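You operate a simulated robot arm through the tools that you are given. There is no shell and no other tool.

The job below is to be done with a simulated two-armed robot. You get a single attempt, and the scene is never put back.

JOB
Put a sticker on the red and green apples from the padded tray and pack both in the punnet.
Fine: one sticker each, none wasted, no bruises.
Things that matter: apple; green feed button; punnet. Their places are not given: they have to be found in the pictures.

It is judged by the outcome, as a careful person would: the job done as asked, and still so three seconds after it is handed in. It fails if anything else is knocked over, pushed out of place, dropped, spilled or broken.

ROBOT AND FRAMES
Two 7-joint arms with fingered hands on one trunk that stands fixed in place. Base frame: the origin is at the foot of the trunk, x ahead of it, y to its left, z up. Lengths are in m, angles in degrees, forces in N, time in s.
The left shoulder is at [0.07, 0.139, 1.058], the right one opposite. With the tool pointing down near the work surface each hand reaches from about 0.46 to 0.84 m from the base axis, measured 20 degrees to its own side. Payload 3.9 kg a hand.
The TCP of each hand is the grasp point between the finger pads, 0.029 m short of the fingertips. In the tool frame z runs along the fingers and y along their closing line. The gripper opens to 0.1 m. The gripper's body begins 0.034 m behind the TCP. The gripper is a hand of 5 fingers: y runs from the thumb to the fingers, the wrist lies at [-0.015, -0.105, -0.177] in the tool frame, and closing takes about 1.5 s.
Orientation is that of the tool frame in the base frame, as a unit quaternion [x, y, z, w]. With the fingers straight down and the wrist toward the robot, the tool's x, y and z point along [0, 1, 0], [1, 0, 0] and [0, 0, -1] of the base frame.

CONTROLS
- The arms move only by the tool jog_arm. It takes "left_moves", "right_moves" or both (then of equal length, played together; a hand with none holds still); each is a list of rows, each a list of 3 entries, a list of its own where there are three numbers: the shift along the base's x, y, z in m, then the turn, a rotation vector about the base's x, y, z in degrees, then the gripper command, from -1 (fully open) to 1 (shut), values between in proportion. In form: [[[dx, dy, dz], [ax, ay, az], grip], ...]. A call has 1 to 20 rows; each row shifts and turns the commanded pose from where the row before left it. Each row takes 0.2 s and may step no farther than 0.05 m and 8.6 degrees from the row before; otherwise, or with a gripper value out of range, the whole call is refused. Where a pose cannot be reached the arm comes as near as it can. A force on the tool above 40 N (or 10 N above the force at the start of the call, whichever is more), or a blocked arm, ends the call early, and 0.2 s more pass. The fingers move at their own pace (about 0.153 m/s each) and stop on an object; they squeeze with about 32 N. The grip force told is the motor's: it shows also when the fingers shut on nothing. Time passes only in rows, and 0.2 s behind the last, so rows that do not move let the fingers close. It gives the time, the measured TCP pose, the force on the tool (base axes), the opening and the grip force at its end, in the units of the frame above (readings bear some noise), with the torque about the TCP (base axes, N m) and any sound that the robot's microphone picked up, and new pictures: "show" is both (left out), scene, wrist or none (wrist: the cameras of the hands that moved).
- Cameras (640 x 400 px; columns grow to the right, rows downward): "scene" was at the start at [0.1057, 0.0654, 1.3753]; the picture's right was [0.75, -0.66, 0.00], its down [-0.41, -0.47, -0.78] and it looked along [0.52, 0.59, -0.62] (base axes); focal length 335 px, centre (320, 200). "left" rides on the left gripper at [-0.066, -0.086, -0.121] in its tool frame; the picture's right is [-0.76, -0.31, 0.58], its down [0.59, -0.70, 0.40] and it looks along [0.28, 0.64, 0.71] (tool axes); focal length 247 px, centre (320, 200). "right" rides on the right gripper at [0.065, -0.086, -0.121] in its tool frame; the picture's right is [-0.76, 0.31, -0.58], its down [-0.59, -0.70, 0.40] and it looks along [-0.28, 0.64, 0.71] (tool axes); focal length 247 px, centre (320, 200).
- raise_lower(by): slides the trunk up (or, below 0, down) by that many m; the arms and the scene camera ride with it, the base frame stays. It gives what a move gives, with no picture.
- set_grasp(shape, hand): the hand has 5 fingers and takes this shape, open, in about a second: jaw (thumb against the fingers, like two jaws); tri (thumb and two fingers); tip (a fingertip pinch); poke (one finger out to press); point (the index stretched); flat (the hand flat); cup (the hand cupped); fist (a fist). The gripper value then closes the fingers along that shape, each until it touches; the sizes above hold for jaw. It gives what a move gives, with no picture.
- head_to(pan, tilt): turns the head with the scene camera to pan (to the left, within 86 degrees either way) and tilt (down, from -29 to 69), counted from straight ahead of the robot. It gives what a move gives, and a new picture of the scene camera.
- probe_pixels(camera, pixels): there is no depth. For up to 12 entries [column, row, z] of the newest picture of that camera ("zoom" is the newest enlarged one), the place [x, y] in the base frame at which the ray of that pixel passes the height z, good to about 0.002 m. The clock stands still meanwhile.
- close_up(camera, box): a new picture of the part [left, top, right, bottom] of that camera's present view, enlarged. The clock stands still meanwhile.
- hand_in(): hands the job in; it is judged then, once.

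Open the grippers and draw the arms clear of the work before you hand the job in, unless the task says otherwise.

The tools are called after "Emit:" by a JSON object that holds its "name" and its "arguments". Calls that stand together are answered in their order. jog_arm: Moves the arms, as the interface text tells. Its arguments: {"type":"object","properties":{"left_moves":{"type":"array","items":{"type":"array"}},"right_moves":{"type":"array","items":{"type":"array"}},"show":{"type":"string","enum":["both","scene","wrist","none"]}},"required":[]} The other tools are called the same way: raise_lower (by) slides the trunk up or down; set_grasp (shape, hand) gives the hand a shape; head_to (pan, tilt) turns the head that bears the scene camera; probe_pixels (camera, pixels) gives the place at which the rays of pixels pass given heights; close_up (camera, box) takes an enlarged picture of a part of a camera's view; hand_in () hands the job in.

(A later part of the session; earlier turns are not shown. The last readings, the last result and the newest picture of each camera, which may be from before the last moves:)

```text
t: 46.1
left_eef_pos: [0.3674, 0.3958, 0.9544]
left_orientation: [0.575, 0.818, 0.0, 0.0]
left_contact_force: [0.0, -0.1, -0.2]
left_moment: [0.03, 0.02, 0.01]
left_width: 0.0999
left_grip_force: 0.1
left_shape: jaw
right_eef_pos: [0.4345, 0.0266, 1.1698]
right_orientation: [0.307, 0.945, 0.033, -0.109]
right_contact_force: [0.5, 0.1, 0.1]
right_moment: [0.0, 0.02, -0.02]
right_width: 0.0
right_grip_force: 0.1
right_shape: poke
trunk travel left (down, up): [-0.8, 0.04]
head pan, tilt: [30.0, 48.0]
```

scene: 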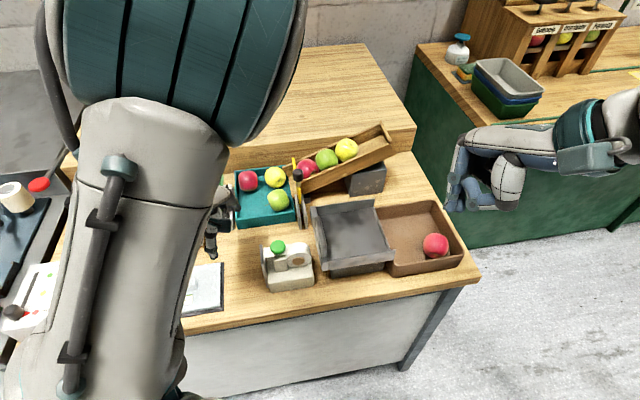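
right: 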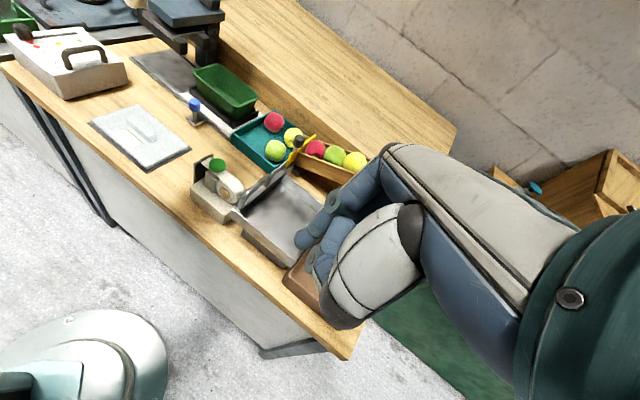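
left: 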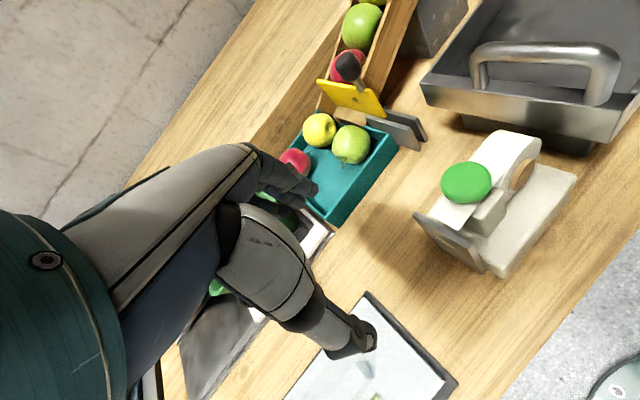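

Tracking is now exact at yaw 20° and z 0.954. I continue lower and closer, toward [0.352,0.378,0.875], still a few cm off the plate.

Emit:
{"name": "jog_arm", "arguments": {"left_moves": [[[-0.004, -0.004, -0.02], [0, 0, 0], -1], [[-0.004, -0.005, -0.02], [0, 0, 0], -1], [[-0.004, -0.005, -0.02], [0, 0, 0], -1], [[-0.004, -0.004, -0.02], [0, 0, 0], -1], [[0, 0, 0], [0, 0, 0], -1]], "show": "both"}}

Emit:
{"name": "close_up", "arguments": {"camera": "left", "box": [220, 130, 540, 400]}}

Emit:
{"name": "close_up", "arguments": {"camera": "scene", "box": [170, 180, 330, 320]}}

```text
t: 47.3
left_eef_pos: [0.3525, 0.3804, 0.8733]
left_orientation: [0.574, 0.819, 0.0, 0.0]
left_contact_force: [-0.5, -0.1, -1.0]
left_moment: [0.01, 0.0, 0.0]
left_width: 0.0999
left_grip_force: 0.0
left_shape: jaw
left hand out of reach, approached as far as the arm can: row 2
right_eef_pos: [0.4342, 0.0276, 1.1713]
right_orientation: [0.307, 0.945, 0.032, -0.108]
right_contact_force: [0.0, 0.1, -0.4]
right_moment: [0.0, -0.01, 0.0]
right_width: 0.0
right_grip_force: 0.1
right_shape: poke
trunk travel left (down, up): [-0.8, 0.04]
head pan, tilt: [30.0, 48.0]
```

scene: 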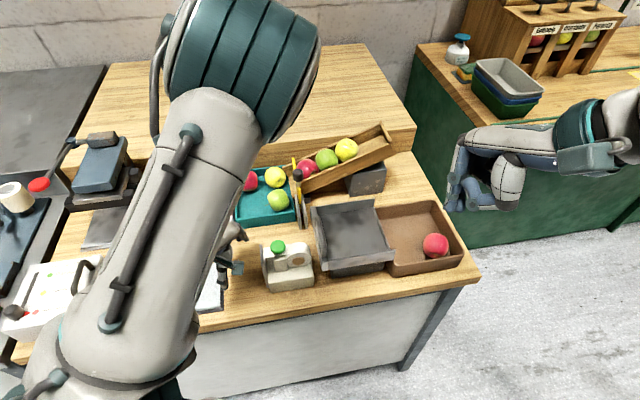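
left: 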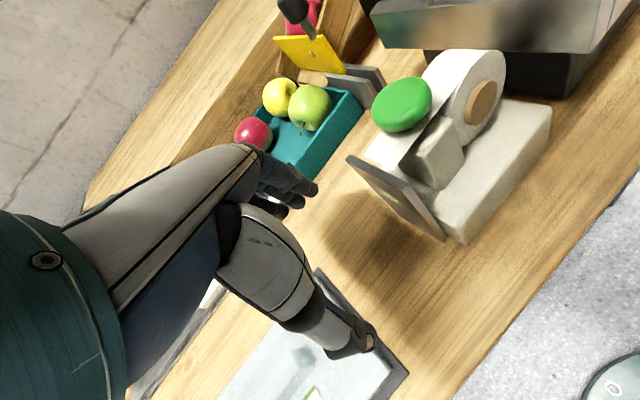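

```text
1.48 times, centred on (380, 265) of left
```

zoom: 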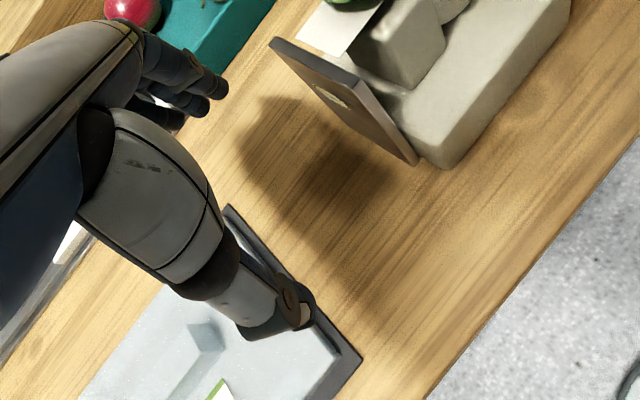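

```text
2.86 times, centred on (250, 250) of scene
```

zoom: 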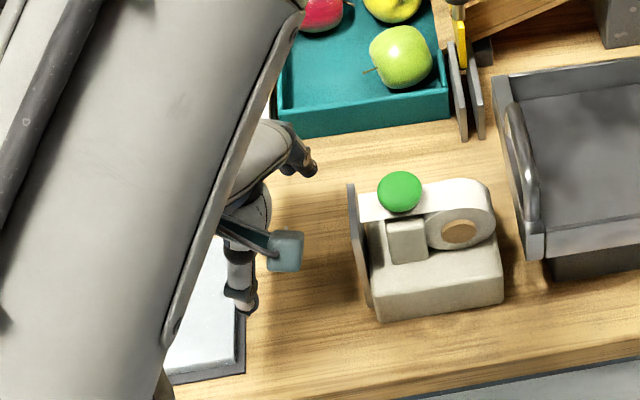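

The pose is reachable and the elbow dropped into a good posture. The finger cluster looks wider than one finger, so I test turning to yaw ~40°, parallel with the plate.

Emit:
{"name": "jog_arm", "arguments": {"left_moves": [[[0, 0, 0], [0, 0, 5], -1], [[0, 0, 0], [0, 0, 5], -1], [[0, 0, 0], [0, 0, 5], -1], [[0, 0, 0], [0, 0, 5], -1], [[0, 0, 0], [0, 0, 0], -1]], "show": "both"}}

Emit:
{"name": "close_up", "arguments": {"camera": "left", "box": [220, 130, 540, 400]}}

Emit:
{"name": "close_up", "arguments": {"camera": "scene", "box": [170, 180, 330, 320]}}

```text
t: 48.5
left_eef_pos: [0.3577, 0.383, 0.8717]
left_orientation: [0.424, 0.906, 0.0, 0.0]
left_contact_force: [-0.6, -0.6, -0.1]
left_moment: [0.02, 0.01, -0.02]
left_width: 0.0999
left_grip_force: 0.0
left_shape: jaw
left hand out of reach, approached as far as the arm can: row 2
right_eef_pos: [0.4343, 0.0262, 1.1719]
right_orientation: [0.306, 0.945, 0.033, -0.108]
right_contact_force: [0.1, 0.9, -0.4]
right_moment: [0.01, -0.04, 0.01]
right_width: 0.0
right_grip_force: 0.1
right_shape: poke
trunk travel left (down, up): [-0.8, 0.04]
head pan, tilt: [30.0, 48.0]
```

scene: 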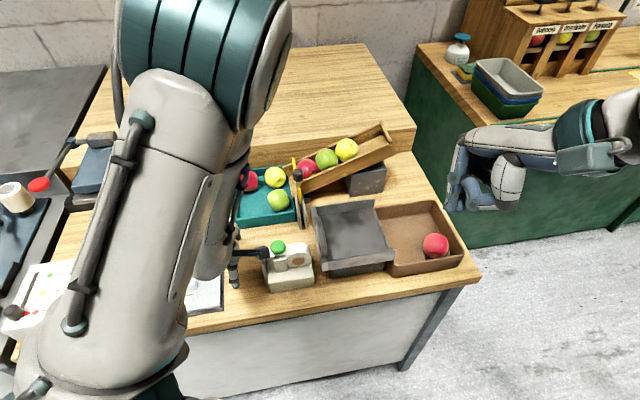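
left: 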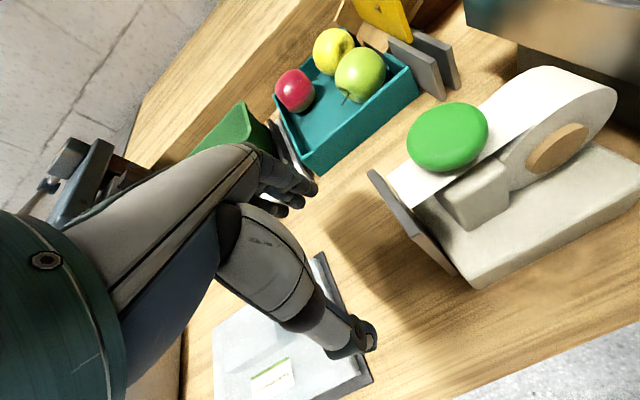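

```text
1.48 times, centred on (380, 265) of left
```

zoom: 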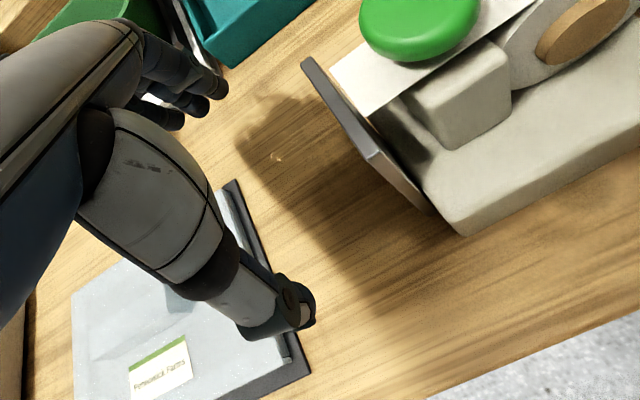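

```text
2.86 times, centred on (250, 250) of scene
```

zoom: 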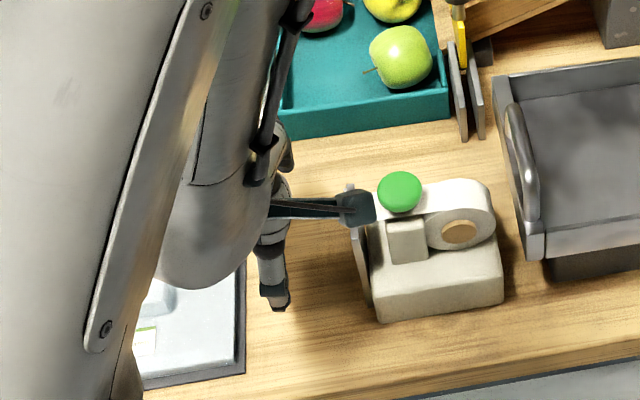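

Yaw ~40° is reachable there too. Now I rise diagonally away to a spot behind and above the padded tray for a good look at the apples and tray walls.

Emit:
{"name": "jog_arm", "arguments": {"left_moves": [[[0.005, 0.015, 0.02], [0, 0, 0], -1], [[0.015, 0.015, 0.025], [0, 0, 0], -1], [[0.02, 0.015, 0.03], [0, 0, 0], -1], [[0.025, 0.01, 0.03], [0, 0, 0], -1], [[0.03, 0.01, 0.03], [0, 0, 0], -1], [[0.03, 0.0, 0.02], [0, 0, 0], -1], [[0, 0, 0], [0, 0, 0], -1]], "show": "both"}}

```text
t: 50.1
left_eef_pos: [0.4814, 0.4452, 1.0276]
left_orientation: [0.424, 0.906, 0.0, 0.0]
left_contact_force: [0.3, -0.7, 0.5]
left_moment: [0.0, -0.01, -0.04]
left_width: 0.0998
left_grip_force: 0.1
left_shape: jaw
right_eef_pos: [0.4337, 0.0279, 1.1708]
right_orientation: [0.308, 0.945, 0.033, -0.108]
right_contact_force: [0.1, 0.9, -0.1]
right_moment: [0.01, -0.04, -0.01]
right_width: 0.0
right_grip_force: 0.0
right_shape: poke
trunk travel left (down, up): [-0.8, 0.04]
head pan, tilt: [30.0, 48.0]
```

scene: 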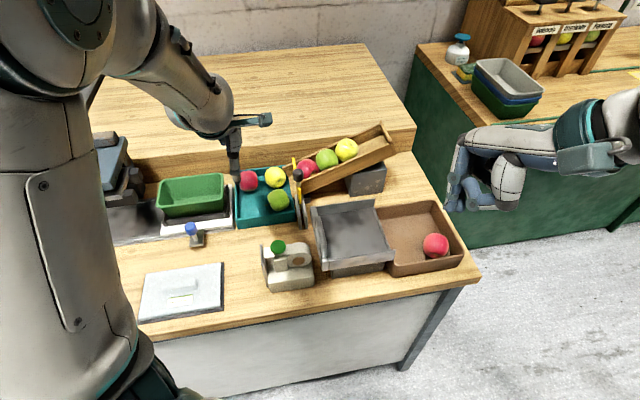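
left: 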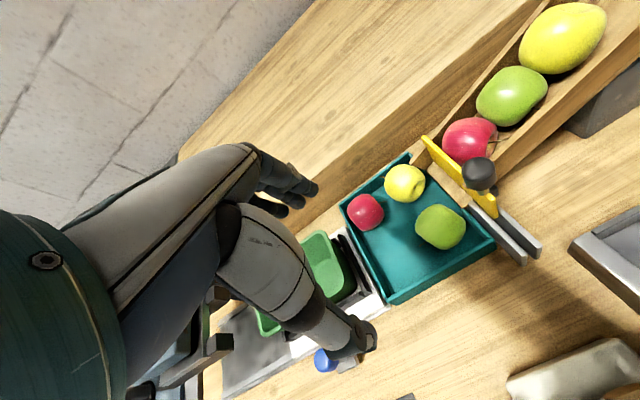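

Now both views show the tray well: red at left (366,212), yellow (405,183), green (440,227). I zoom in on the tray from both cameras.

Emit:
{"name": "close_up", "arguments": {"camera": "left", "box": [320, 140, 520, 310]}}

Emit:
{"name": "close_up", "arguments": {"camera": "scene", "box": [145, 140, 325, 260]}}

Emit:
{"name": "probe_pixels", "arguments": {"camera": "left", "pixels": [[366, 212, 0.82], [366, 212, 0.83], [405, 183, 0.82], [405, 183, 0.83], [440, 227, 0.82], [440, 227, 0.83], [343, 205, 0.83], [393, 303, 0.83], [493, 242, 0.83], [408, 155, 0.83]]}}

Emit:
{"name": "probe_pixels", "arguments": {"camera": "scene", "pixels": [[249, 181, 0.82], [249, 181, 0.83], [275, 178, 0.82], [275, 178, 0.83], [278, 201, 0.82], [278, 201, 0.83], [236, 171, 0.83], [238, 214, 0.83], [296, 207, 0.83]]}}

```text
2.35 times, centred on (420, 225) of left
```

zoom: 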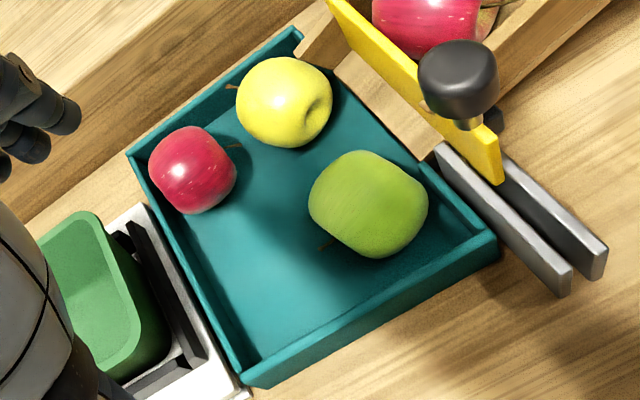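

```text
3.33 times, centred on (235, 200) of scene
```

zoom: 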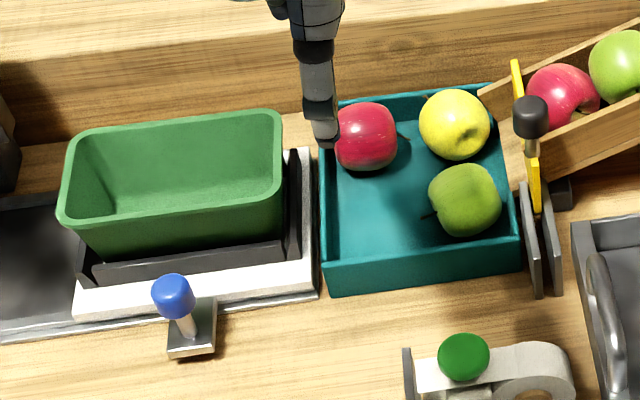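

```text
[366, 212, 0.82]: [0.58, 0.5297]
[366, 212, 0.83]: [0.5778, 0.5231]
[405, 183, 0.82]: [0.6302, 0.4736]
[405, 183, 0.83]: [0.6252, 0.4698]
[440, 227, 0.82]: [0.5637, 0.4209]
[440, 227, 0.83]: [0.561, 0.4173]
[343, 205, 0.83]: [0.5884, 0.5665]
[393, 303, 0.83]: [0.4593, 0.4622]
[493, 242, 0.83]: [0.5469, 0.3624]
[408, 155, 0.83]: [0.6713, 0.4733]
```

```text
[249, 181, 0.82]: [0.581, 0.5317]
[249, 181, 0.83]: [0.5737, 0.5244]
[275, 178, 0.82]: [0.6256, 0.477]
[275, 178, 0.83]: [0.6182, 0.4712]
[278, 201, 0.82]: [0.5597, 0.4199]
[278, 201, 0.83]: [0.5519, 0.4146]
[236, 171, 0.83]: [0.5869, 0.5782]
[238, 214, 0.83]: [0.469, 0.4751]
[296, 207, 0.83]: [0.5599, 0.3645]
```

Apple centres are confirmed: red [0.580,0.530,0.82], yellow [0.628,0.475,0.82], green [0.562,0.420,0.82]. The red one sits near the tray's corner, so I zoom in more to judge rim height and clearances.

Emit:
{"name": "close_up", "arguments": {"camera": "left", "box": [335, 150, 435, 250]}}

Emit:
{"name": "close_up", "arguments": {"camera": "scene", "box": [225, 155, 305, 235]}}

Emit:
{"name": "close_up", "arguments": {"camera": "right", "box": [210, 90, 330, 190]}}

```text
4.00 times, centred on (385, 200) of left
```

zoom: 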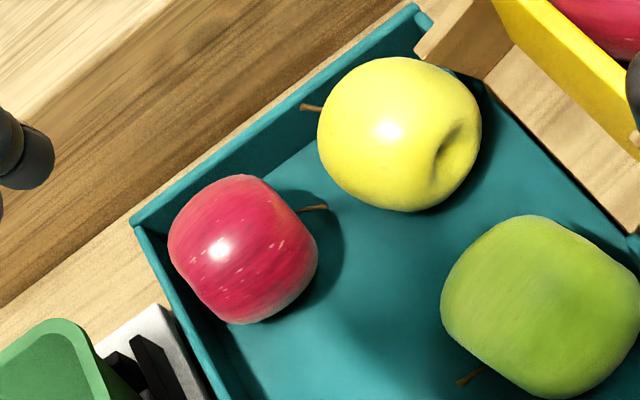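

```text
5.00 times, centred on (265, 195) of scene
```

zoom: 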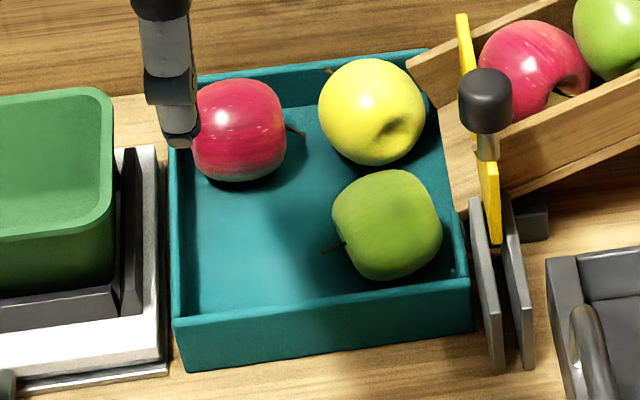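

```text
4.00 times, centred on (270, 140) of right
```

zoom: 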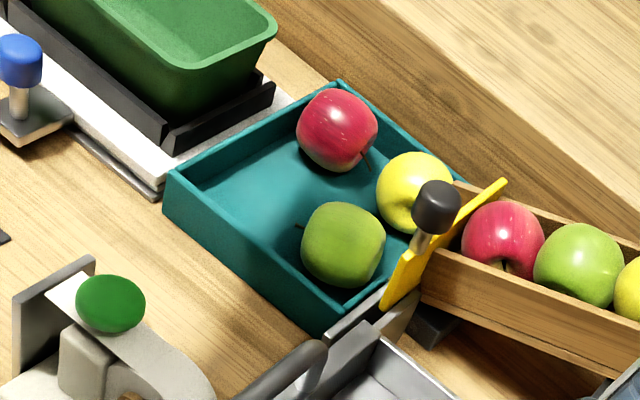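

I probe the tray's front-left corner (top and foot) and other rim points to get the rim height.

Emit:
{"name": "probe_pixels", "arguments": {"camera": "scene", "pixels": [[235.4, 219, 0.81], [235.4, 219, 0.82], [235.4, 219, 0.83], [238, 229.4, 0.77], [238, 229.4, 0.78], [238, 229.4, 0.79], [295, 212, 0.81], [295, 212, 0.82], [296, 221.4, 0.78], [237, 171.5, 0.82], [286, 166, 0.82]]}}

Emit:
{"name": "probe_pixels", "arguments": {"camera": "right", "pixels": [[231.7, 135, 0.81], [231.7, 135, 0.82], [231.7, 135, 0.83], [231, 144, 0.78], [231, 144, 0.79], [275, 110.5, 0.82], [269, 174, 0.78], [276, 166, 0.82]]}}

Emit:
{"name": "probe_pixels", "arguments": {"camera": "left", "pixels": [[338.5, 205.5, 0.81], [338.5, 205.5, 0.82], [489, 152, 0.81], [410, 158, 0.82], [386, 291, 0.82], [494, 243, 0.82]]}}

```text
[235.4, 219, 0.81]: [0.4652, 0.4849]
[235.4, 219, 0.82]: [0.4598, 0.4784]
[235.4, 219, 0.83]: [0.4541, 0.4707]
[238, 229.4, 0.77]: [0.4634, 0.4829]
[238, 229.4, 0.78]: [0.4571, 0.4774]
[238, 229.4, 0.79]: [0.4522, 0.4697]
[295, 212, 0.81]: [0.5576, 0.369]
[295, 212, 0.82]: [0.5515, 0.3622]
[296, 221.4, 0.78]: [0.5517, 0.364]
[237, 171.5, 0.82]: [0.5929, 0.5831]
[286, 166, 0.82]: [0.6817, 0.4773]
```

```text
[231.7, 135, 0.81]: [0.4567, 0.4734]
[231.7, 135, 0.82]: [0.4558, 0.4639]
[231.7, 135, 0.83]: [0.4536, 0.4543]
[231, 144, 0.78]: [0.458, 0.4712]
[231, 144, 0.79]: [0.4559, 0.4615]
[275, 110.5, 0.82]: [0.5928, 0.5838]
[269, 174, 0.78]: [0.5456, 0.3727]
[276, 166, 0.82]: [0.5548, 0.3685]
```

```text
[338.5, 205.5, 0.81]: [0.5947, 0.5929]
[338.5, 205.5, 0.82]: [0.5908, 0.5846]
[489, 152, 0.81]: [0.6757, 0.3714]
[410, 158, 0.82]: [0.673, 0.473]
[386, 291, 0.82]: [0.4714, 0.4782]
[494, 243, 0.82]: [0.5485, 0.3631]
```

The far-left rim corner triangulates cleanly at [0.592,0.584,0.82], so the rim is at apple-centre height (z 0.82, table 0.78). I now probe the punnet's rim corners in the scene and right views.

Emit:
{"name": "probe_pixels", "arguments": {"camera": "scene", "pixels": [[224.5, 197, 0.84], [224.5, 197, 0.86], [224.5, 197, 0.88], [223.9, 174.5, 0.84], [223.9, 174.5, 0.86], [223.9, 174.5, 0.88], [156, 206.6, 0.86], [161.4, 180.5, 0.86], [182, 214, 0.8], [218, 213, 0.8]]}}

Emit:
{"name": "probe_pixels", "arguments": {"camera": "right", "pixels": [[235, 106, 0.84], [235, 106, 0.86], [235, 106, 0.88], [258.7, 96, 0.84], [258.7, 96, 0.86], [258.7, 96, 0.88]]}}

Emit:
{"name": "close_up", "arguments": {"camera": "right", "box": [170, 40, 290, 140]}}

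```text
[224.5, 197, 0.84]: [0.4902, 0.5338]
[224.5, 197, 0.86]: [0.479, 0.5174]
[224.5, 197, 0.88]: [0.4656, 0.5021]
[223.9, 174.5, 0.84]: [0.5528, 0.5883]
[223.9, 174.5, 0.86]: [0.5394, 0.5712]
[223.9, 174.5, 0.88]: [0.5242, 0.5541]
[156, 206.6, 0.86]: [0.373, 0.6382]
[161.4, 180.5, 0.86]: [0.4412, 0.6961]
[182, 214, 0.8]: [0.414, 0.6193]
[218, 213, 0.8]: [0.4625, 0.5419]
```

```text
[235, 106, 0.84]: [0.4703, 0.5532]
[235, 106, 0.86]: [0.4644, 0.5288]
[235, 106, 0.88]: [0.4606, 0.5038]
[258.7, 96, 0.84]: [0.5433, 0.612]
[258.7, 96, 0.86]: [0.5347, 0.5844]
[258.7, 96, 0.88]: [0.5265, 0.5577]
```

```text
4.00 times, centred on (230, 90) of right
```

zoom: 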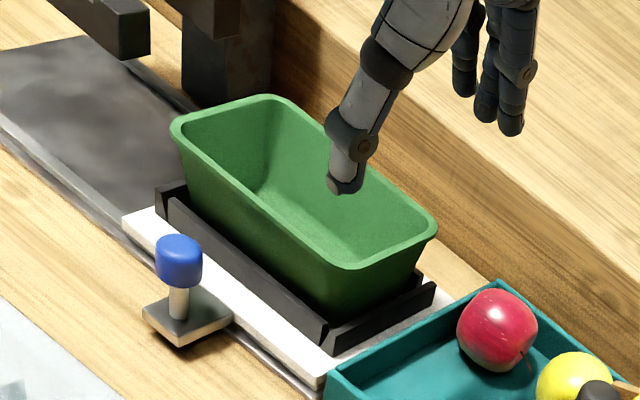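

The punnet rim is at z≈0.88. I probe all four rim corners and inner floor features from the right view, and zoom from the scene view, to measure its inner size.

Emit:
{"name": "probe_pixels", "arguments": {"camera": "right", "pixels": [[193, 71.25, 0.88], [217.5, 64.25, 0.88], [259.25, 96.25, 0.88], [237.5, 107.5, 0.88]]}}

Emit:
{"name": "probe_pixels", "arguments": {"camera": "scene", "pixels": [[156, 206.6, 0.88], [161.4, 180.5, 0.88], [223.9, 174.5, 0.88], [224.5, 197, 0.88]]}}

Emit:
{"name": "close_up", "arguments": {"camera": "scene", "box": [145, 160, 245, 240]}}

```text
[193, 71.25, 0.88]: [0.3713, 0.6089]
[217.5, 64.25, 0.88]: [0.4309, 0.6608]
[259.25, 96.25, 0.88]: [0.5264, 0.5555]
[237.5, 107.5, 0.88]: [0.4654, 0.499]
```

```text
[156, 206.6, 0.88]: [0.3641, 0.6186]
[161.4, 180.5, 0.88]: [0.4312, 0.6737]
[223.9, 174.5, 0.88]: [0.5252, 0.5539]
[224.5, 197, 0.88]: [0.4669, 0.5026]
```

```text
5.00 times, centred on (195, 200) of scene
```

zoom: 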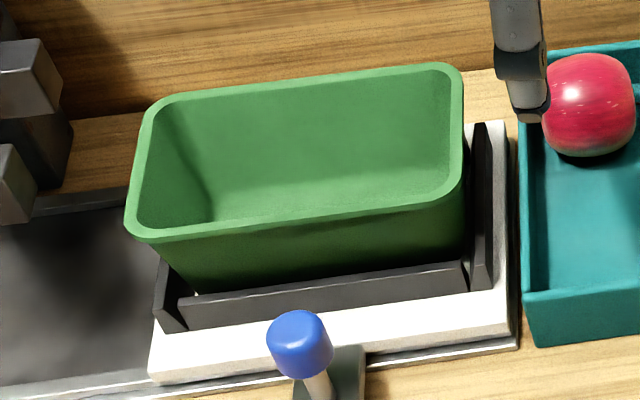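

The punnet's rim is about 0.155×0.083 m at z 0.88. Before grasping the red apple I check the wooden step behind the tray, since my fingers will pass near it: I probe its base and top edges.

Emit:
{"name": "close_up", "arguments": {"camera": "scene", "box": [180, 110, 300, 200]}}

Emit:
{"name": "probe_pixels", "arguments": {"camera": "left", "pixels": [[337, 195, 0.78], [370, 172, 0.78], [400, 145, 0.78], [330, 163, 0.86], [330, 163, 0.88], [370, 135, 0.86], [370, 135, 0.88], [400, 114, 0.86], [400, 114, 0.88]]}}

```text
4.44 times, centred on (240, 155) of scene
```

zoom: 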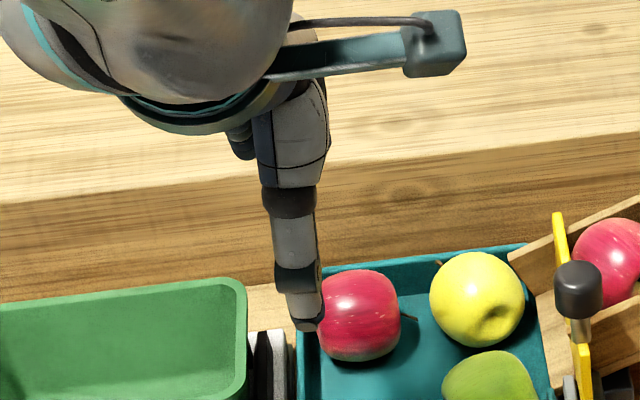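

```text
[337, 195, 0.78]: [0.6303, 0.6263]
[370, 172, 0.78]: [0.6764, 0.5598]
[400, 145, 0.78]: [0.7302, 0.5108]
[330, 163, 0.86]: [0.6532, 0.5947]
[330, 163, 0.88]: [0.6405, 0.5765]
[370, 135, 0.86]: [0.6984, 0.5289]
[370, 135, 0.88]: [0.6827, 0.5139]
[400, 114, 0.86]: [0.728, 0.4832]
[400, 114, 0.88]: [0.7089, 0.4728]
```

I refine the step's edges with corrected pixels in the scene view.

Emit:
{"name": "probe_pixels", "arguments": {"camera": "scene", "pixels": [[249, 168, 0.78], [249, 144, 0.84], [249, 144, 0.86], [249, 144, 0.88], [200, 176, 0.78], [200, 152, 0.86], [200, 152, 0.88]]}}

Emit:
{"name": "probe_pixels", "arguments": {"camera": "left", "pixels": [[337, 204, 0.78], [370, 180, 0.78], [370, 135, 0.84], [370, 135, 0.85]]}}

```text
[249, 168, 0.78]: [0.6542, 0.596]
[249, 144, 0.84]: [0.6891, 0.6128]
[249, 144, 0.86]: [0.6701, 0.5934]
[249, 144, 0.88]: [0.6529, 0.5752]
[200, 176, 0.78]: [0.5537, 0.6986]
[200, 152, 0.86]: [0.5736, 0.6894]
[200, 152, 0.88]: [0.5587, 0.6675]
```

```text
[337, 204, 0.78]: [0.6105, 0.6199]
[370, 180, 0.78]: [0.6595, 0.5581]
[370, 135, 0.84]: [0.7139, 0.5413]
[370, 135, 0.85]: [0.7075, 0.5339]
```

The step face stands about 0.04 m beyond the tray, with enough room. I now tilt the left hand 20° (fingers pointing slightly forward, so the far fingers stay above the rim), pre-close to 0.085 m and move above the red apple.

Emit:
{"name": "jog_arm", "arguments": {"left_moves": [[[0.02, 0.018, -0.015], [4.3, -5.1, 0], -0.7], [[0.025, 0.02, -0.02], [4.3, -5.1, 0], -0.7], [[0.025, 0.022, -0.03], [4.3, -5.1, 0], -0.7], [[0.0234, 0.0205, -0.035], [0, 0, 0], -0.7], [[0, 0, 0], [0, 0, 0], -0.7]], "show": "both"}}

Emit:
{"name": "close_up", "arguments": {"camera": "left", "box": [220, 120, 440, 360]}}

Emit:
{"name": "close_up", "arguments": {"camera": "scene", "box": [180, 110, 300, 210]}}

Emit:
{"name": "close_up", "arguments": {"camera": "right", "box": [200, 50, 320, 160]}}

```text
t: 51.3
left_eef_pos: [0.5736, 0.5288, 0.9283]
left_orientation: [0.418, 0.892, 0.16, 0.073]
left_contact_force: [-0.8, -0.1, 0.3]
left_moment: [0.0, 0.03, -0.01]
left_width: 0.0852
left_grip_force: 0.0
left_shape: jaw
right_eef_pos: [0.4327, 0.026, 1.1705]
right_orientation: [0.307, 0.945, 0.033, -0.109]
right_contact_force: [0.0, 0.4, 0.7]
right_moment: [0.02, -0.03, -0.01]
right_width: 0.0001
right_grip_force: 0.0
right_shape: poke
trunk travel left (down, up): [-0.8, 0.04]
head pan, tilt: [30.0, 48.0]
```

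scene: 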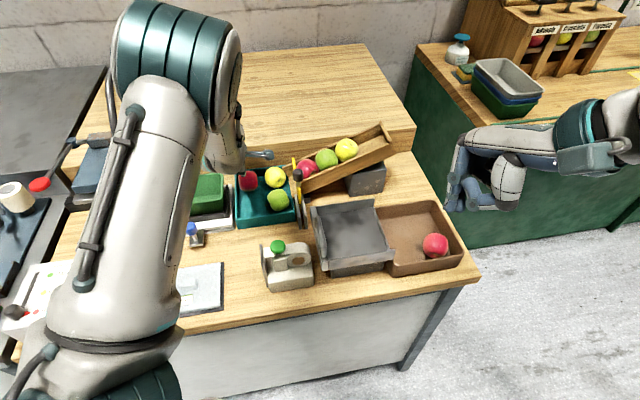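
left: 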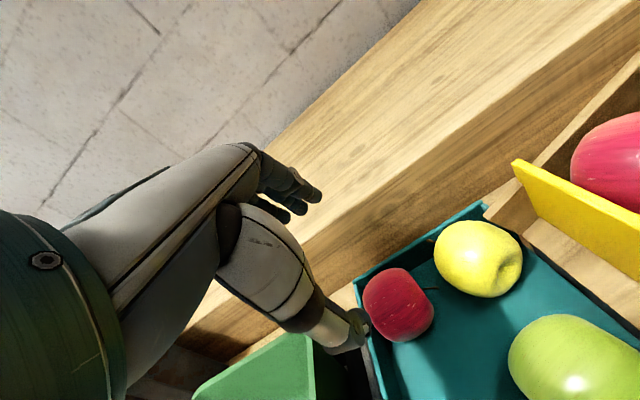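

```text
1.67 times, centred on (330, 240) of left
```

zoom: 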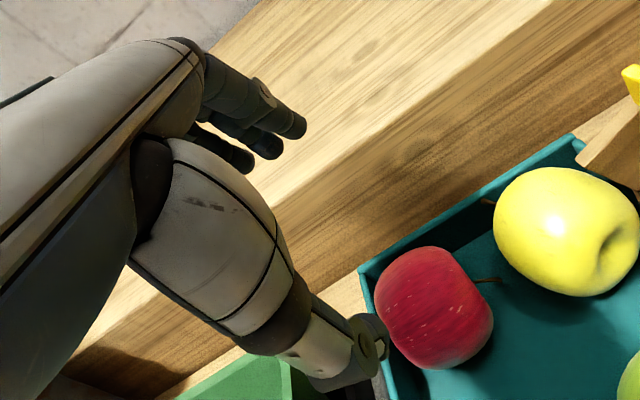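

```text
4.00 times, centred on (240, 160) of scene
```

zoom: 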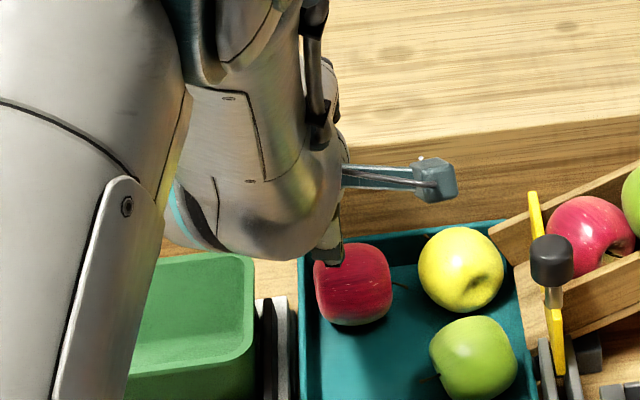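

```text
3.64 times, centred on (260, 105) of right
```

zoom: 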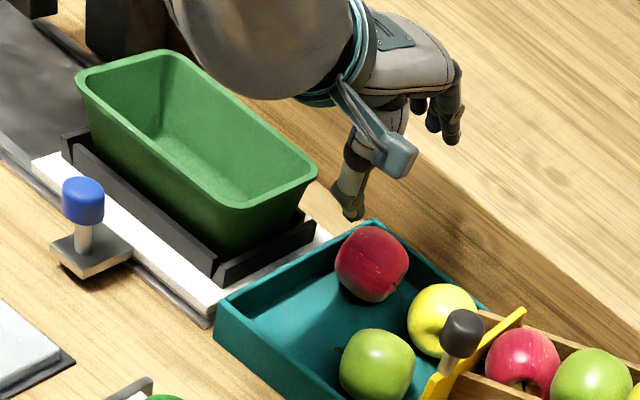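

Orientation is as planned (20° tilt) and the opening 0.085. I correct the 3 mm y offset and lower to z≈0.88, checking clearances.

Emit:
{"name": "jog_arm", "arguments": {"left_moves": [[[0.001, -0.003, -0.015], [0, 0, 0], -0.7], [[0, 0, -0.015], [0, 0, 0], -0.7], [[0, 0, -0.015], [0, 0, 0], -0.7], [[0, 0, 0], [0, 0, 0], -0.7]], "show": "both"}}

Emit:
{"name": "close_up", "arguments": {"camera": "left", "box": [220, 120, 440, 360]}}

Emit:
{"name": "close_up", "arguments": {"camera": "right", "box": [230, 60, 320, 150]}}

Emit:
{"name": "close_up", "arguments": {"camera": "scene", "box": [200, 130, 290, 210]}}

```text
t: 52.3
left_eef_pos: [0.5742, 0.5253, 0.8821]
left_orientation: [0.418, 0.892, 0.158, 0.072]
left_contact_force: [-0.3, 0.1, 0.0]
left_moment: [0.0, -0.01, 0.01]
left_width: 0.0851
left_grip_force: 0.1
left_shape: jaw
right_eef_pos: [0.4352, 0.0281, 1.1701]
right_orientation: [0.307, 0.945, 0.033, -0.109]
right_contact_force: [0.6, 0.0, -0.4]
right_moment: [-0.02, -0.01, 0.0]
right_width: 0.0
right_grip_force: 0.1
right_shape: poke
trunk travel left (down, up): [-0.8, 0.04]
head pan, tilt: [30.0, 48.0]
```

scene: 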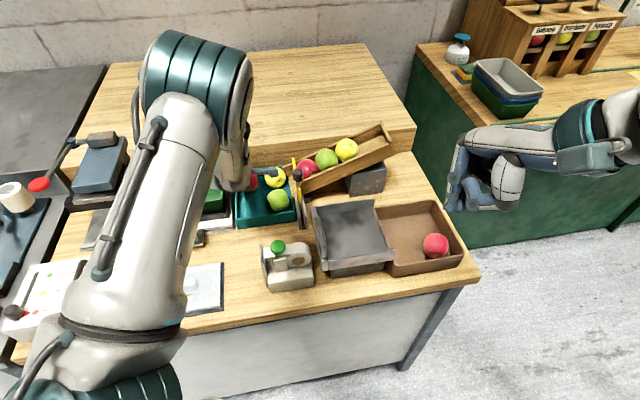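
left: 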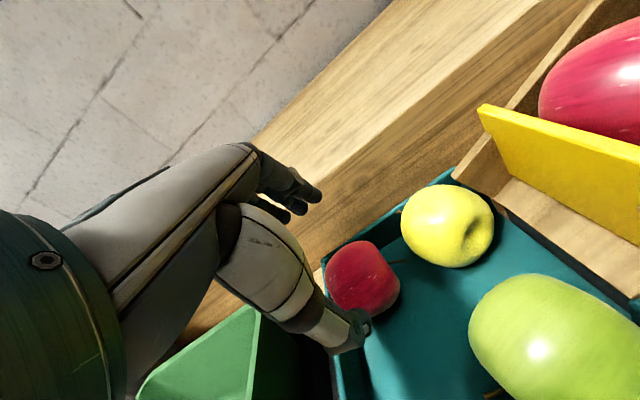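

```text
1.67 times, centred on (330, 240) of left
```

zoom: 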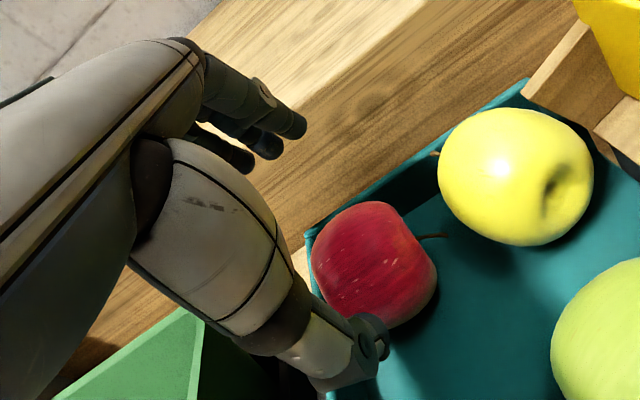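

```text
4.44 times, centred on (275, 105) of right
```

zoom: 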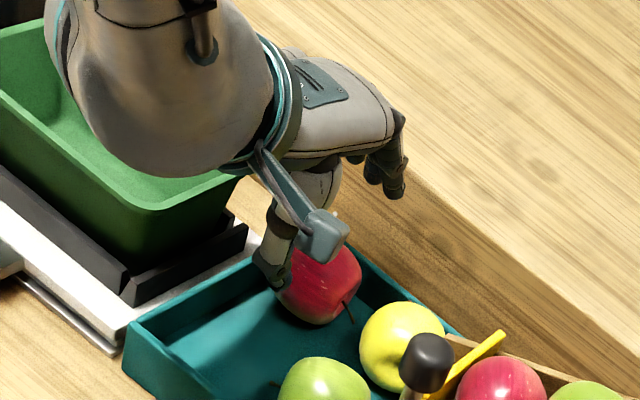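

```text
5.00 times, centred on (245, 170) of scene
```

zoom: 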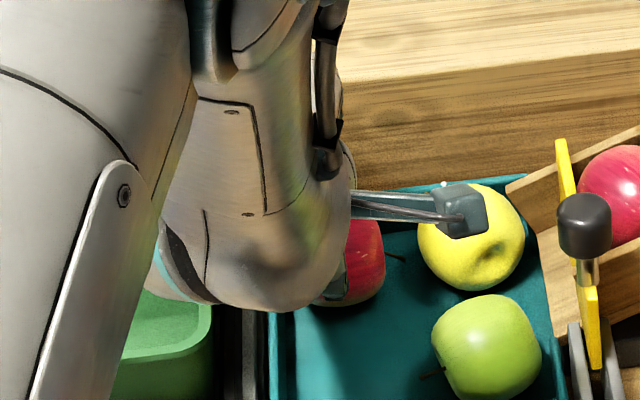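

The fingertips are about 3 cm short of the step and the apple is tracking toward the predicted grasp pixel (328,251). I lower 25 mm more and look again.

Emit:
{"name": "jog_arm", "arguments": {"left_moves": [[[0, 0, -0.01], [0, 0, 0], -0.7], [[0, 0, -0.01], [0, 0, 0], -0.7], [[0, 0, -0.005], [0, 0, 0], -0.7], [[0, 0, 0], [0, 0, 0], -0.7]], "show": "wrist"}}

Emit:
{"name": "close_up", "arguments": {"camera": "left", "box": [240, 160, 420, 350]}}

Emit:
{"name": "close_up", "arguments": {"camera": "right", "box": [240, 70, 310, 140]}}

```text
t: 53.3
left_eef_pos: [0.5749, 0.5244, 0.8565]
left_orientation: [0.418, 0.892, 0.158, 0.073]
left_contact_force: [0.6, -0.1, 0.1]
left_moment: [-0.01, -0.03, 0.02]
left_width: 0.0854
left_grip_force: 0.0
left_shape: jaw
right_eef_pos: [0.4356, 0.0268, 1.1695]
right_orientation: [0.306, 0.945, 0.032, -0.108]
right_contact_force: [-0.6, -0.5, -0.9]
right_moment: [0.01, -0.02, -0.03]
right_width: 0.0
right_grip_force: 0.0
right_shape: poke
trunk travel left (down, up): [-0.8, 0.04]
head pan, tilt: [30.0, 48.0]
```

left: 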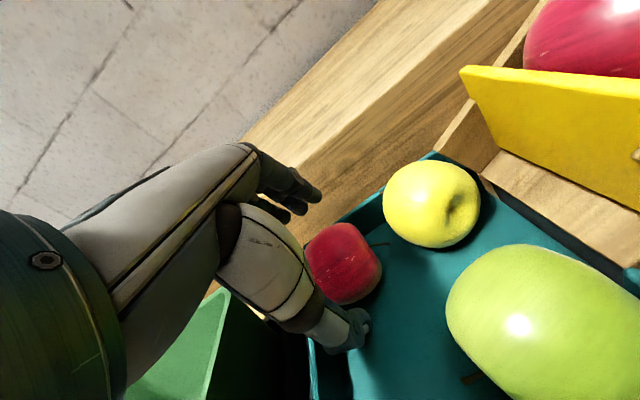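

```text
2.11 times, centred on (330, 255) of left
```

zoom: 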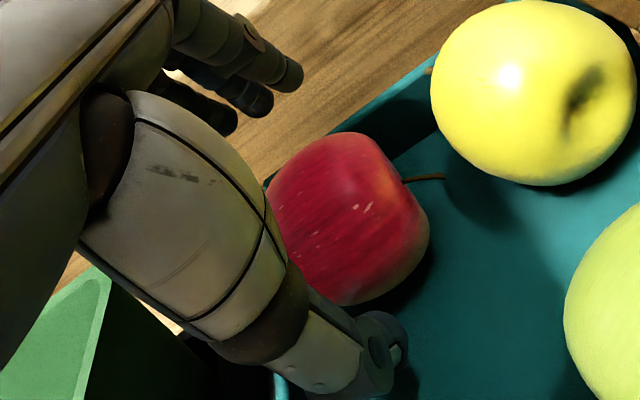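

```text
5.71 times, centred on (275, 105) of right
```

zoom: 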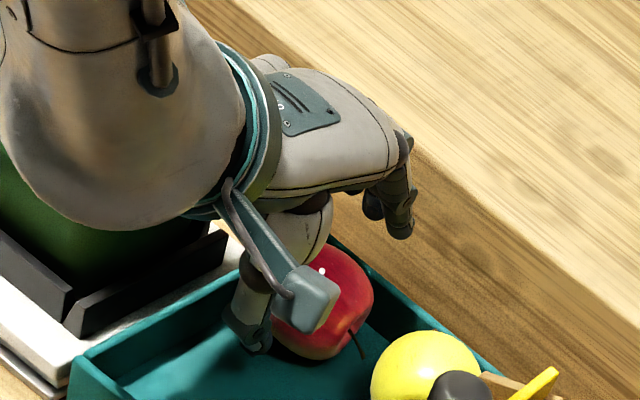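

Still well aligned with about 16 mm to go. I lower to grasp height and close stepwise to roughly the apple's diameter.

Emit:
{"name": "jog_arm", "arguments": {"left_moves": [[[0, 0, -0.008], [0, 0, 0], -0.7], [[0, 0, -0.007], [0, 0, 0], -0.7], [[0, 0, 0], [0, 0, 0], -0.5], [[0, 0, 0], [0, 0, 0], -0.35], [[0, 0, 0], [0, 0, 0], -0.25], [[0, 0, 0], [0, 0, 0], -0.2]], "show": "wrist"}}

Emit:
{"name": "close_up", "arguments": {"camera": "left", "box": [240, 160, 420, 350]}}

Emit:
{"name": "close_up", "arguments": {"camera": "right", "box": [240, 70, 310, 140]}}

```text
t: 54.7
left_eef_pos: [0.5748, 0.525, 0.8415]
left_orientation: [0.418, 0.892, 0.158, 0.073]
left_contact_force: [0.5, -0.6, 0.1]
left_moment: [-0.01, -0.01, 0.0]
left_width: 0.0604
left_grip_force: 0.1
left_shape: jaw
right_eef_pos: [0.4348, 0.028, 1.1695]
right_orientation: [0.307, 0.945, 0.032, -0.108]
right_contact_force: [0.2, 0.1, 0.3]
right_moment: [0.0, 0.03, -0.01]
right_width: 0.0
right_grip_force: 0.1
right_shape: poke
trunk travel left (down, up): [-0.8, 0.04]
head pan, tilt: [30.0, 48.0]
```

left: 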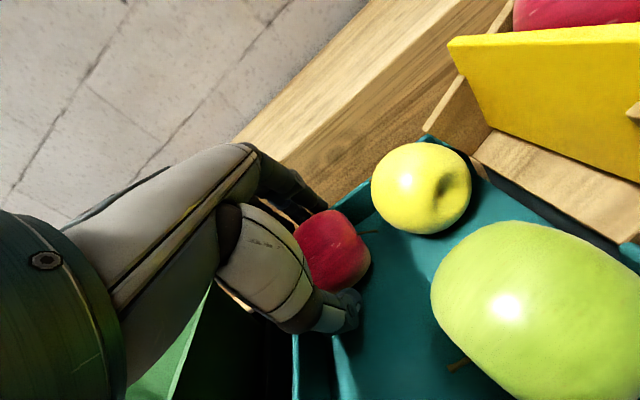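

```text
2.11 times, centred on (330, 255) of left
```

zoom: 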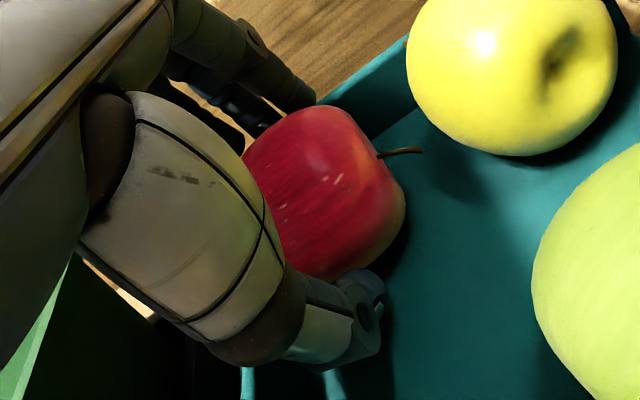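

```text
5.71 times, centred on (275, 105) of right
```

zoom: 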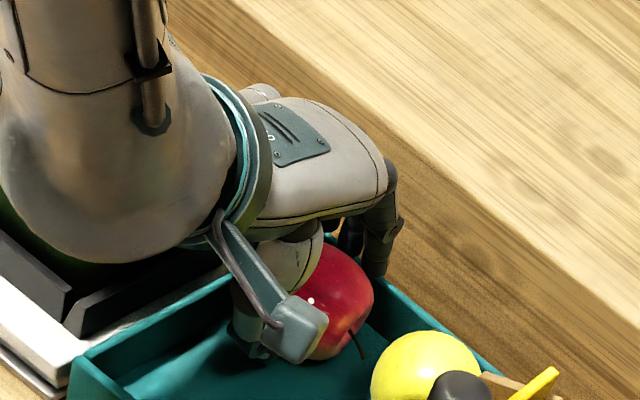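

The fingers are about to touch (width 0.060, no force). I close further in small steps and watch width and grip force.

Emit:
{"name": "jog_arm", "arguments": {"left_moves": [[[0, 0, 0], [0, 0, 0], -0.15], [[0, 0, 0], [0, 0, 0], -0.1]], "show": "none"}}

Emit:
{"name": "jog_arm", "arguments": {"left_moves": [[[0, 0, 0], [0, 0, 0], -0.05], [[0, 0, 0], [0, 0, 0], 0.0]], "show": "wrist"}}

```text
t: 55.3
left_eef_pos: [0.5754, 0.524, 0.8408]
left_orientation: [0.417, 0.892, 0.157, 0.073]
left_contact_force: [0.1, 0.3, -0.5]
left_moment: [0.0, 0.01, 0.0]
left_width: 0.0552
left_grip_force: 0.1
left_shape: jaw
right_eef_pos: [0.4353, 0.0285, 1.1696]
right_orientation: [0.307, 0.945, 0.033, -0.108]
right_contact_force: [-0.1, 0.1, 0.2]
right_moment: [-0.01, 0.01, -0.01]
right_width: 0.0003
right_grip_force: 0.0
right_shape: poke
trunk travel left (down, up): [-0.8, 0.04]
head pan, tilt: [30.0, 48.0]
```

```text
t: 55.9
left_eef_pos: [0.5743, 0.5246, 0.8408]
left_orientation: [0.417, 0.892, 0.158, 0.074]
left_contact_force: [0.4, -0.5, 0.2]
left_moment: [-0.01, 0.02, 0.01]
left_width: 0.0508
left_grip_force: 32.0
left_shape: jaw
right_eef_pos: [0.4348, 0.0274, 1.1703]
right_orientation: [0.307, 0.945, 0.032, -0.109]
right_contact_force: [1.2, 0.2, -0.2]
right_moment: [-0.01, -0.01, 0.03]
right_width: 0.0002
right_grip_force: 0.0
right_shape: poke
trunk travel left (down, up): [-0.8, 0.04]
head pan, tilt: [30.0, 48.0]
```

left: 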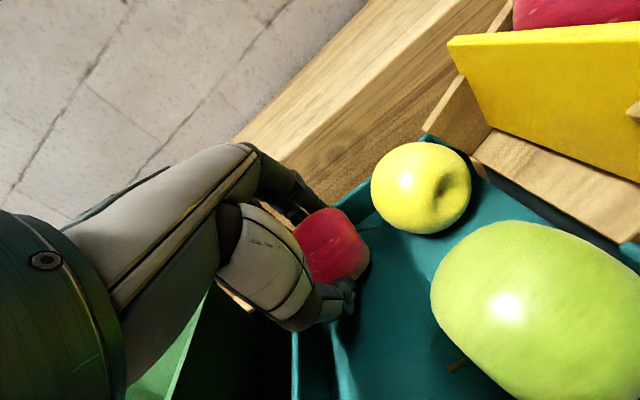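

Grip is firm: 32 N at a width of 0.0508. I tighten the target slightly and lift gently by 2 cm to see if the apple comes along.

Emit:
{"name": "jog_arm", "arguments": {"left_moves": [[[0, 0, 0], [0, 0, 0], 0.1], [[0, 0, 0], [0, 0, 0], 0.1], [[0, 0, 0.005], [0, 0, 0], 0.1], [[0, 0, 0.007], [0, 0, 0], 0.1], [[0, 0, 0.01], [0, 0, 0], 0.1]], "show": "both"}}

Emit:
{"name": "close_up", "arguments": {"camera": "left", "box": [240, 160, 420, 350]}}

Emit:
{"name": "close_up", "arguments": {"camera": "right", "box": [240, 70, 310, 140]}}

```text
t: 57.1
left_eef_pos: [0.5754, 0.5246, 0.8629]
left_orientation: [0.417, 0.892, 0.158, 0.073]
left_contact_force: [0.5, -0.5, -0.7]
left_moment: [0.03, 0.02, -0.01]
left_width: 0.0551
left_grip_force: 32.2
left_shape: jaw
right_eef_pos: [0.4343, 0.0274, 1.1704]
right_orientation: [0.308, 0.945, 0.032, -0.108]
right_contact_force: [-0.1, -0.3, -0.6]
right_moment: [-0.01, -0.06, 0.02]
right_width: 0.0
right_grip_force: 0.1
right_shape: poke
trunk travel left (down, up): [-0.8, 0.04]
head pan, tilt: [30.0, 48.0]
```

scene: 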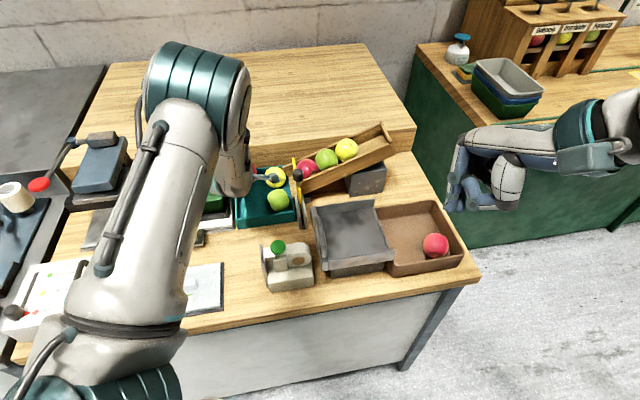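
left: 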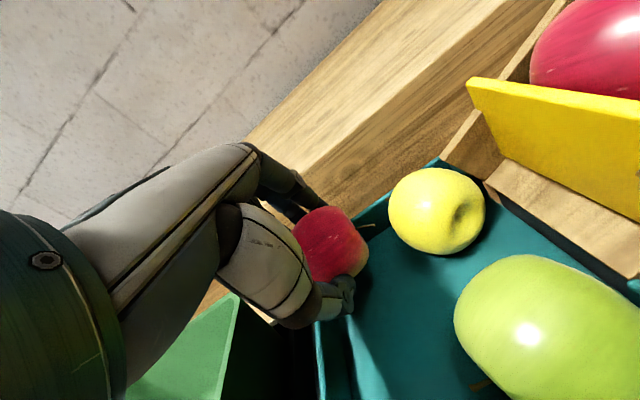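

```text
2.11 times, centred on (330, 255) of left
```

zoom: 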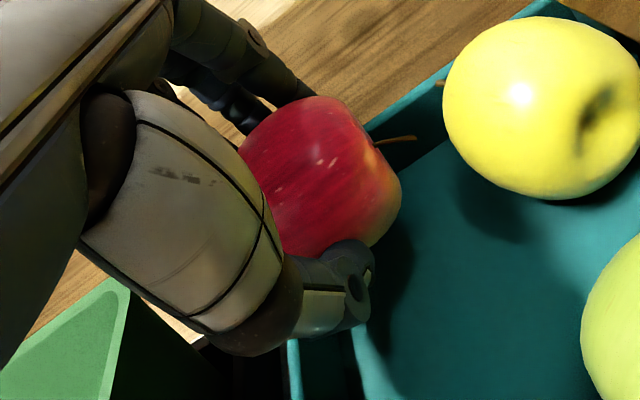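

```text
5.71 times, centred on (275, 105) of right
```

zoom: 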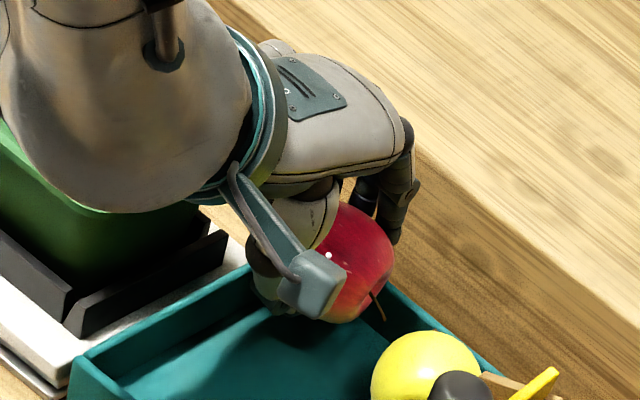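

The red apple is lifted securely (width 0.055, 32 N). I raise it further and carry it over the table toward the dispenser side, taking out the tilt on the way.

Emit:
{"name": "jog_arm", "arguments": {"left_moves": [[[0, 0, 0.02], [0, 0, 0], 0.1], [[0, 0, 0.03], [0, 0, 0], 0.1], [[0, 0, 0.03], [0, 0, 0], 0.1], [[-0.015, -0.008, 0.01], [-3.2, 3.83, 0], 0.1], [[-0.025, -0.014, 0], [-3.2, 3.83, 0], 0.1], [[-0.03, -0.017, 0], [-3.2, 3.83, 0], 0.1], [[-0.03, -0.017, 0], [-3.2, 3.83, 0], 0.1], [[-0.03, -0.017, 0], [0, 0, -2.5], 0.1], [[-0.03, -0.017, 0], [0, 0, -2.5], 0.1], [[-0.02, -0.012, 0], [0, 0, -2.5], 0.1], [[0, 0, 0], [0, 0, 0], 0.1]], "show": "both"}}

Emit:
{"name": "close_up", "arguments": {"camera": "left", "box": [240, 160, 420, 350]}}

```text
t: 59.5
left_eef_pos: [0.3958, 0.4218, 0.9537]
left_orientation: [0.483, 0.875, 0.001, -0.001]
left_contact_force: [0.8, 0.0, -0.6]
left_moment: [0.01, 0.03, -0.01]
left_width: 0.0549
left_grip_force: 32.0
left_shape: jaw
right_eef_pos: [0.4347, 0.0293, 1.17]
right_orientation: [0.307, 0.945, 0.032, -0.109]
right_contact_force: [0.0, 0.0, -0.6]
right_moment: [-0.02, 0.01, -0.01]
right_width: 0.0003
right_grip_force: 0.1
right_shape: poke
trunk travel left (down, up): [-0.8, 0.04]
head pan, tilt: [30.0, 48.0]
```

scene: 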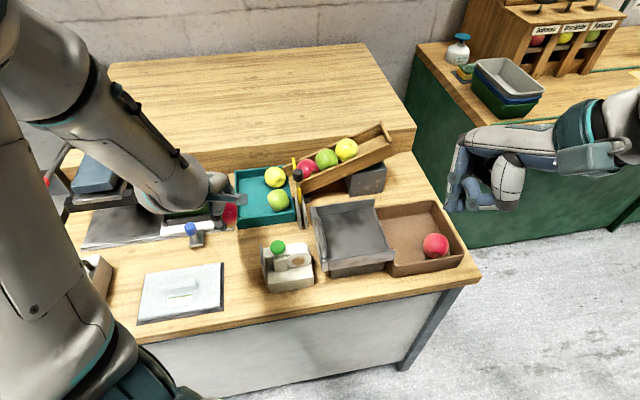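
left: 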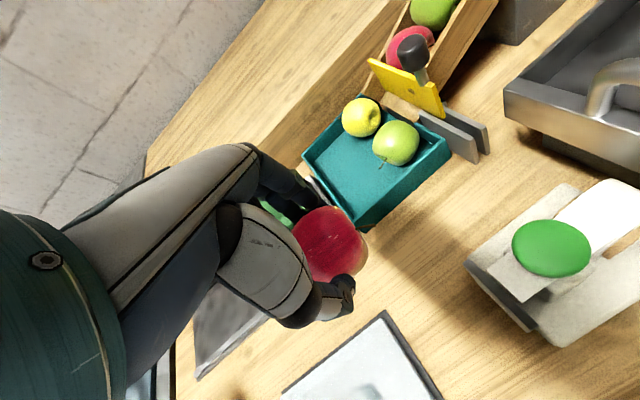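

```text
2.11 times, centred on (330, 255) of left
```

zoom: 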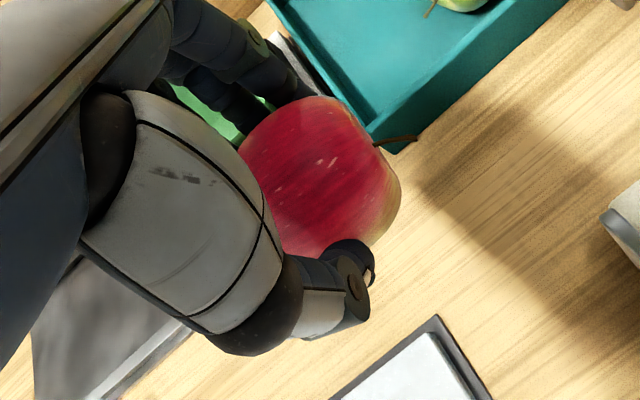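

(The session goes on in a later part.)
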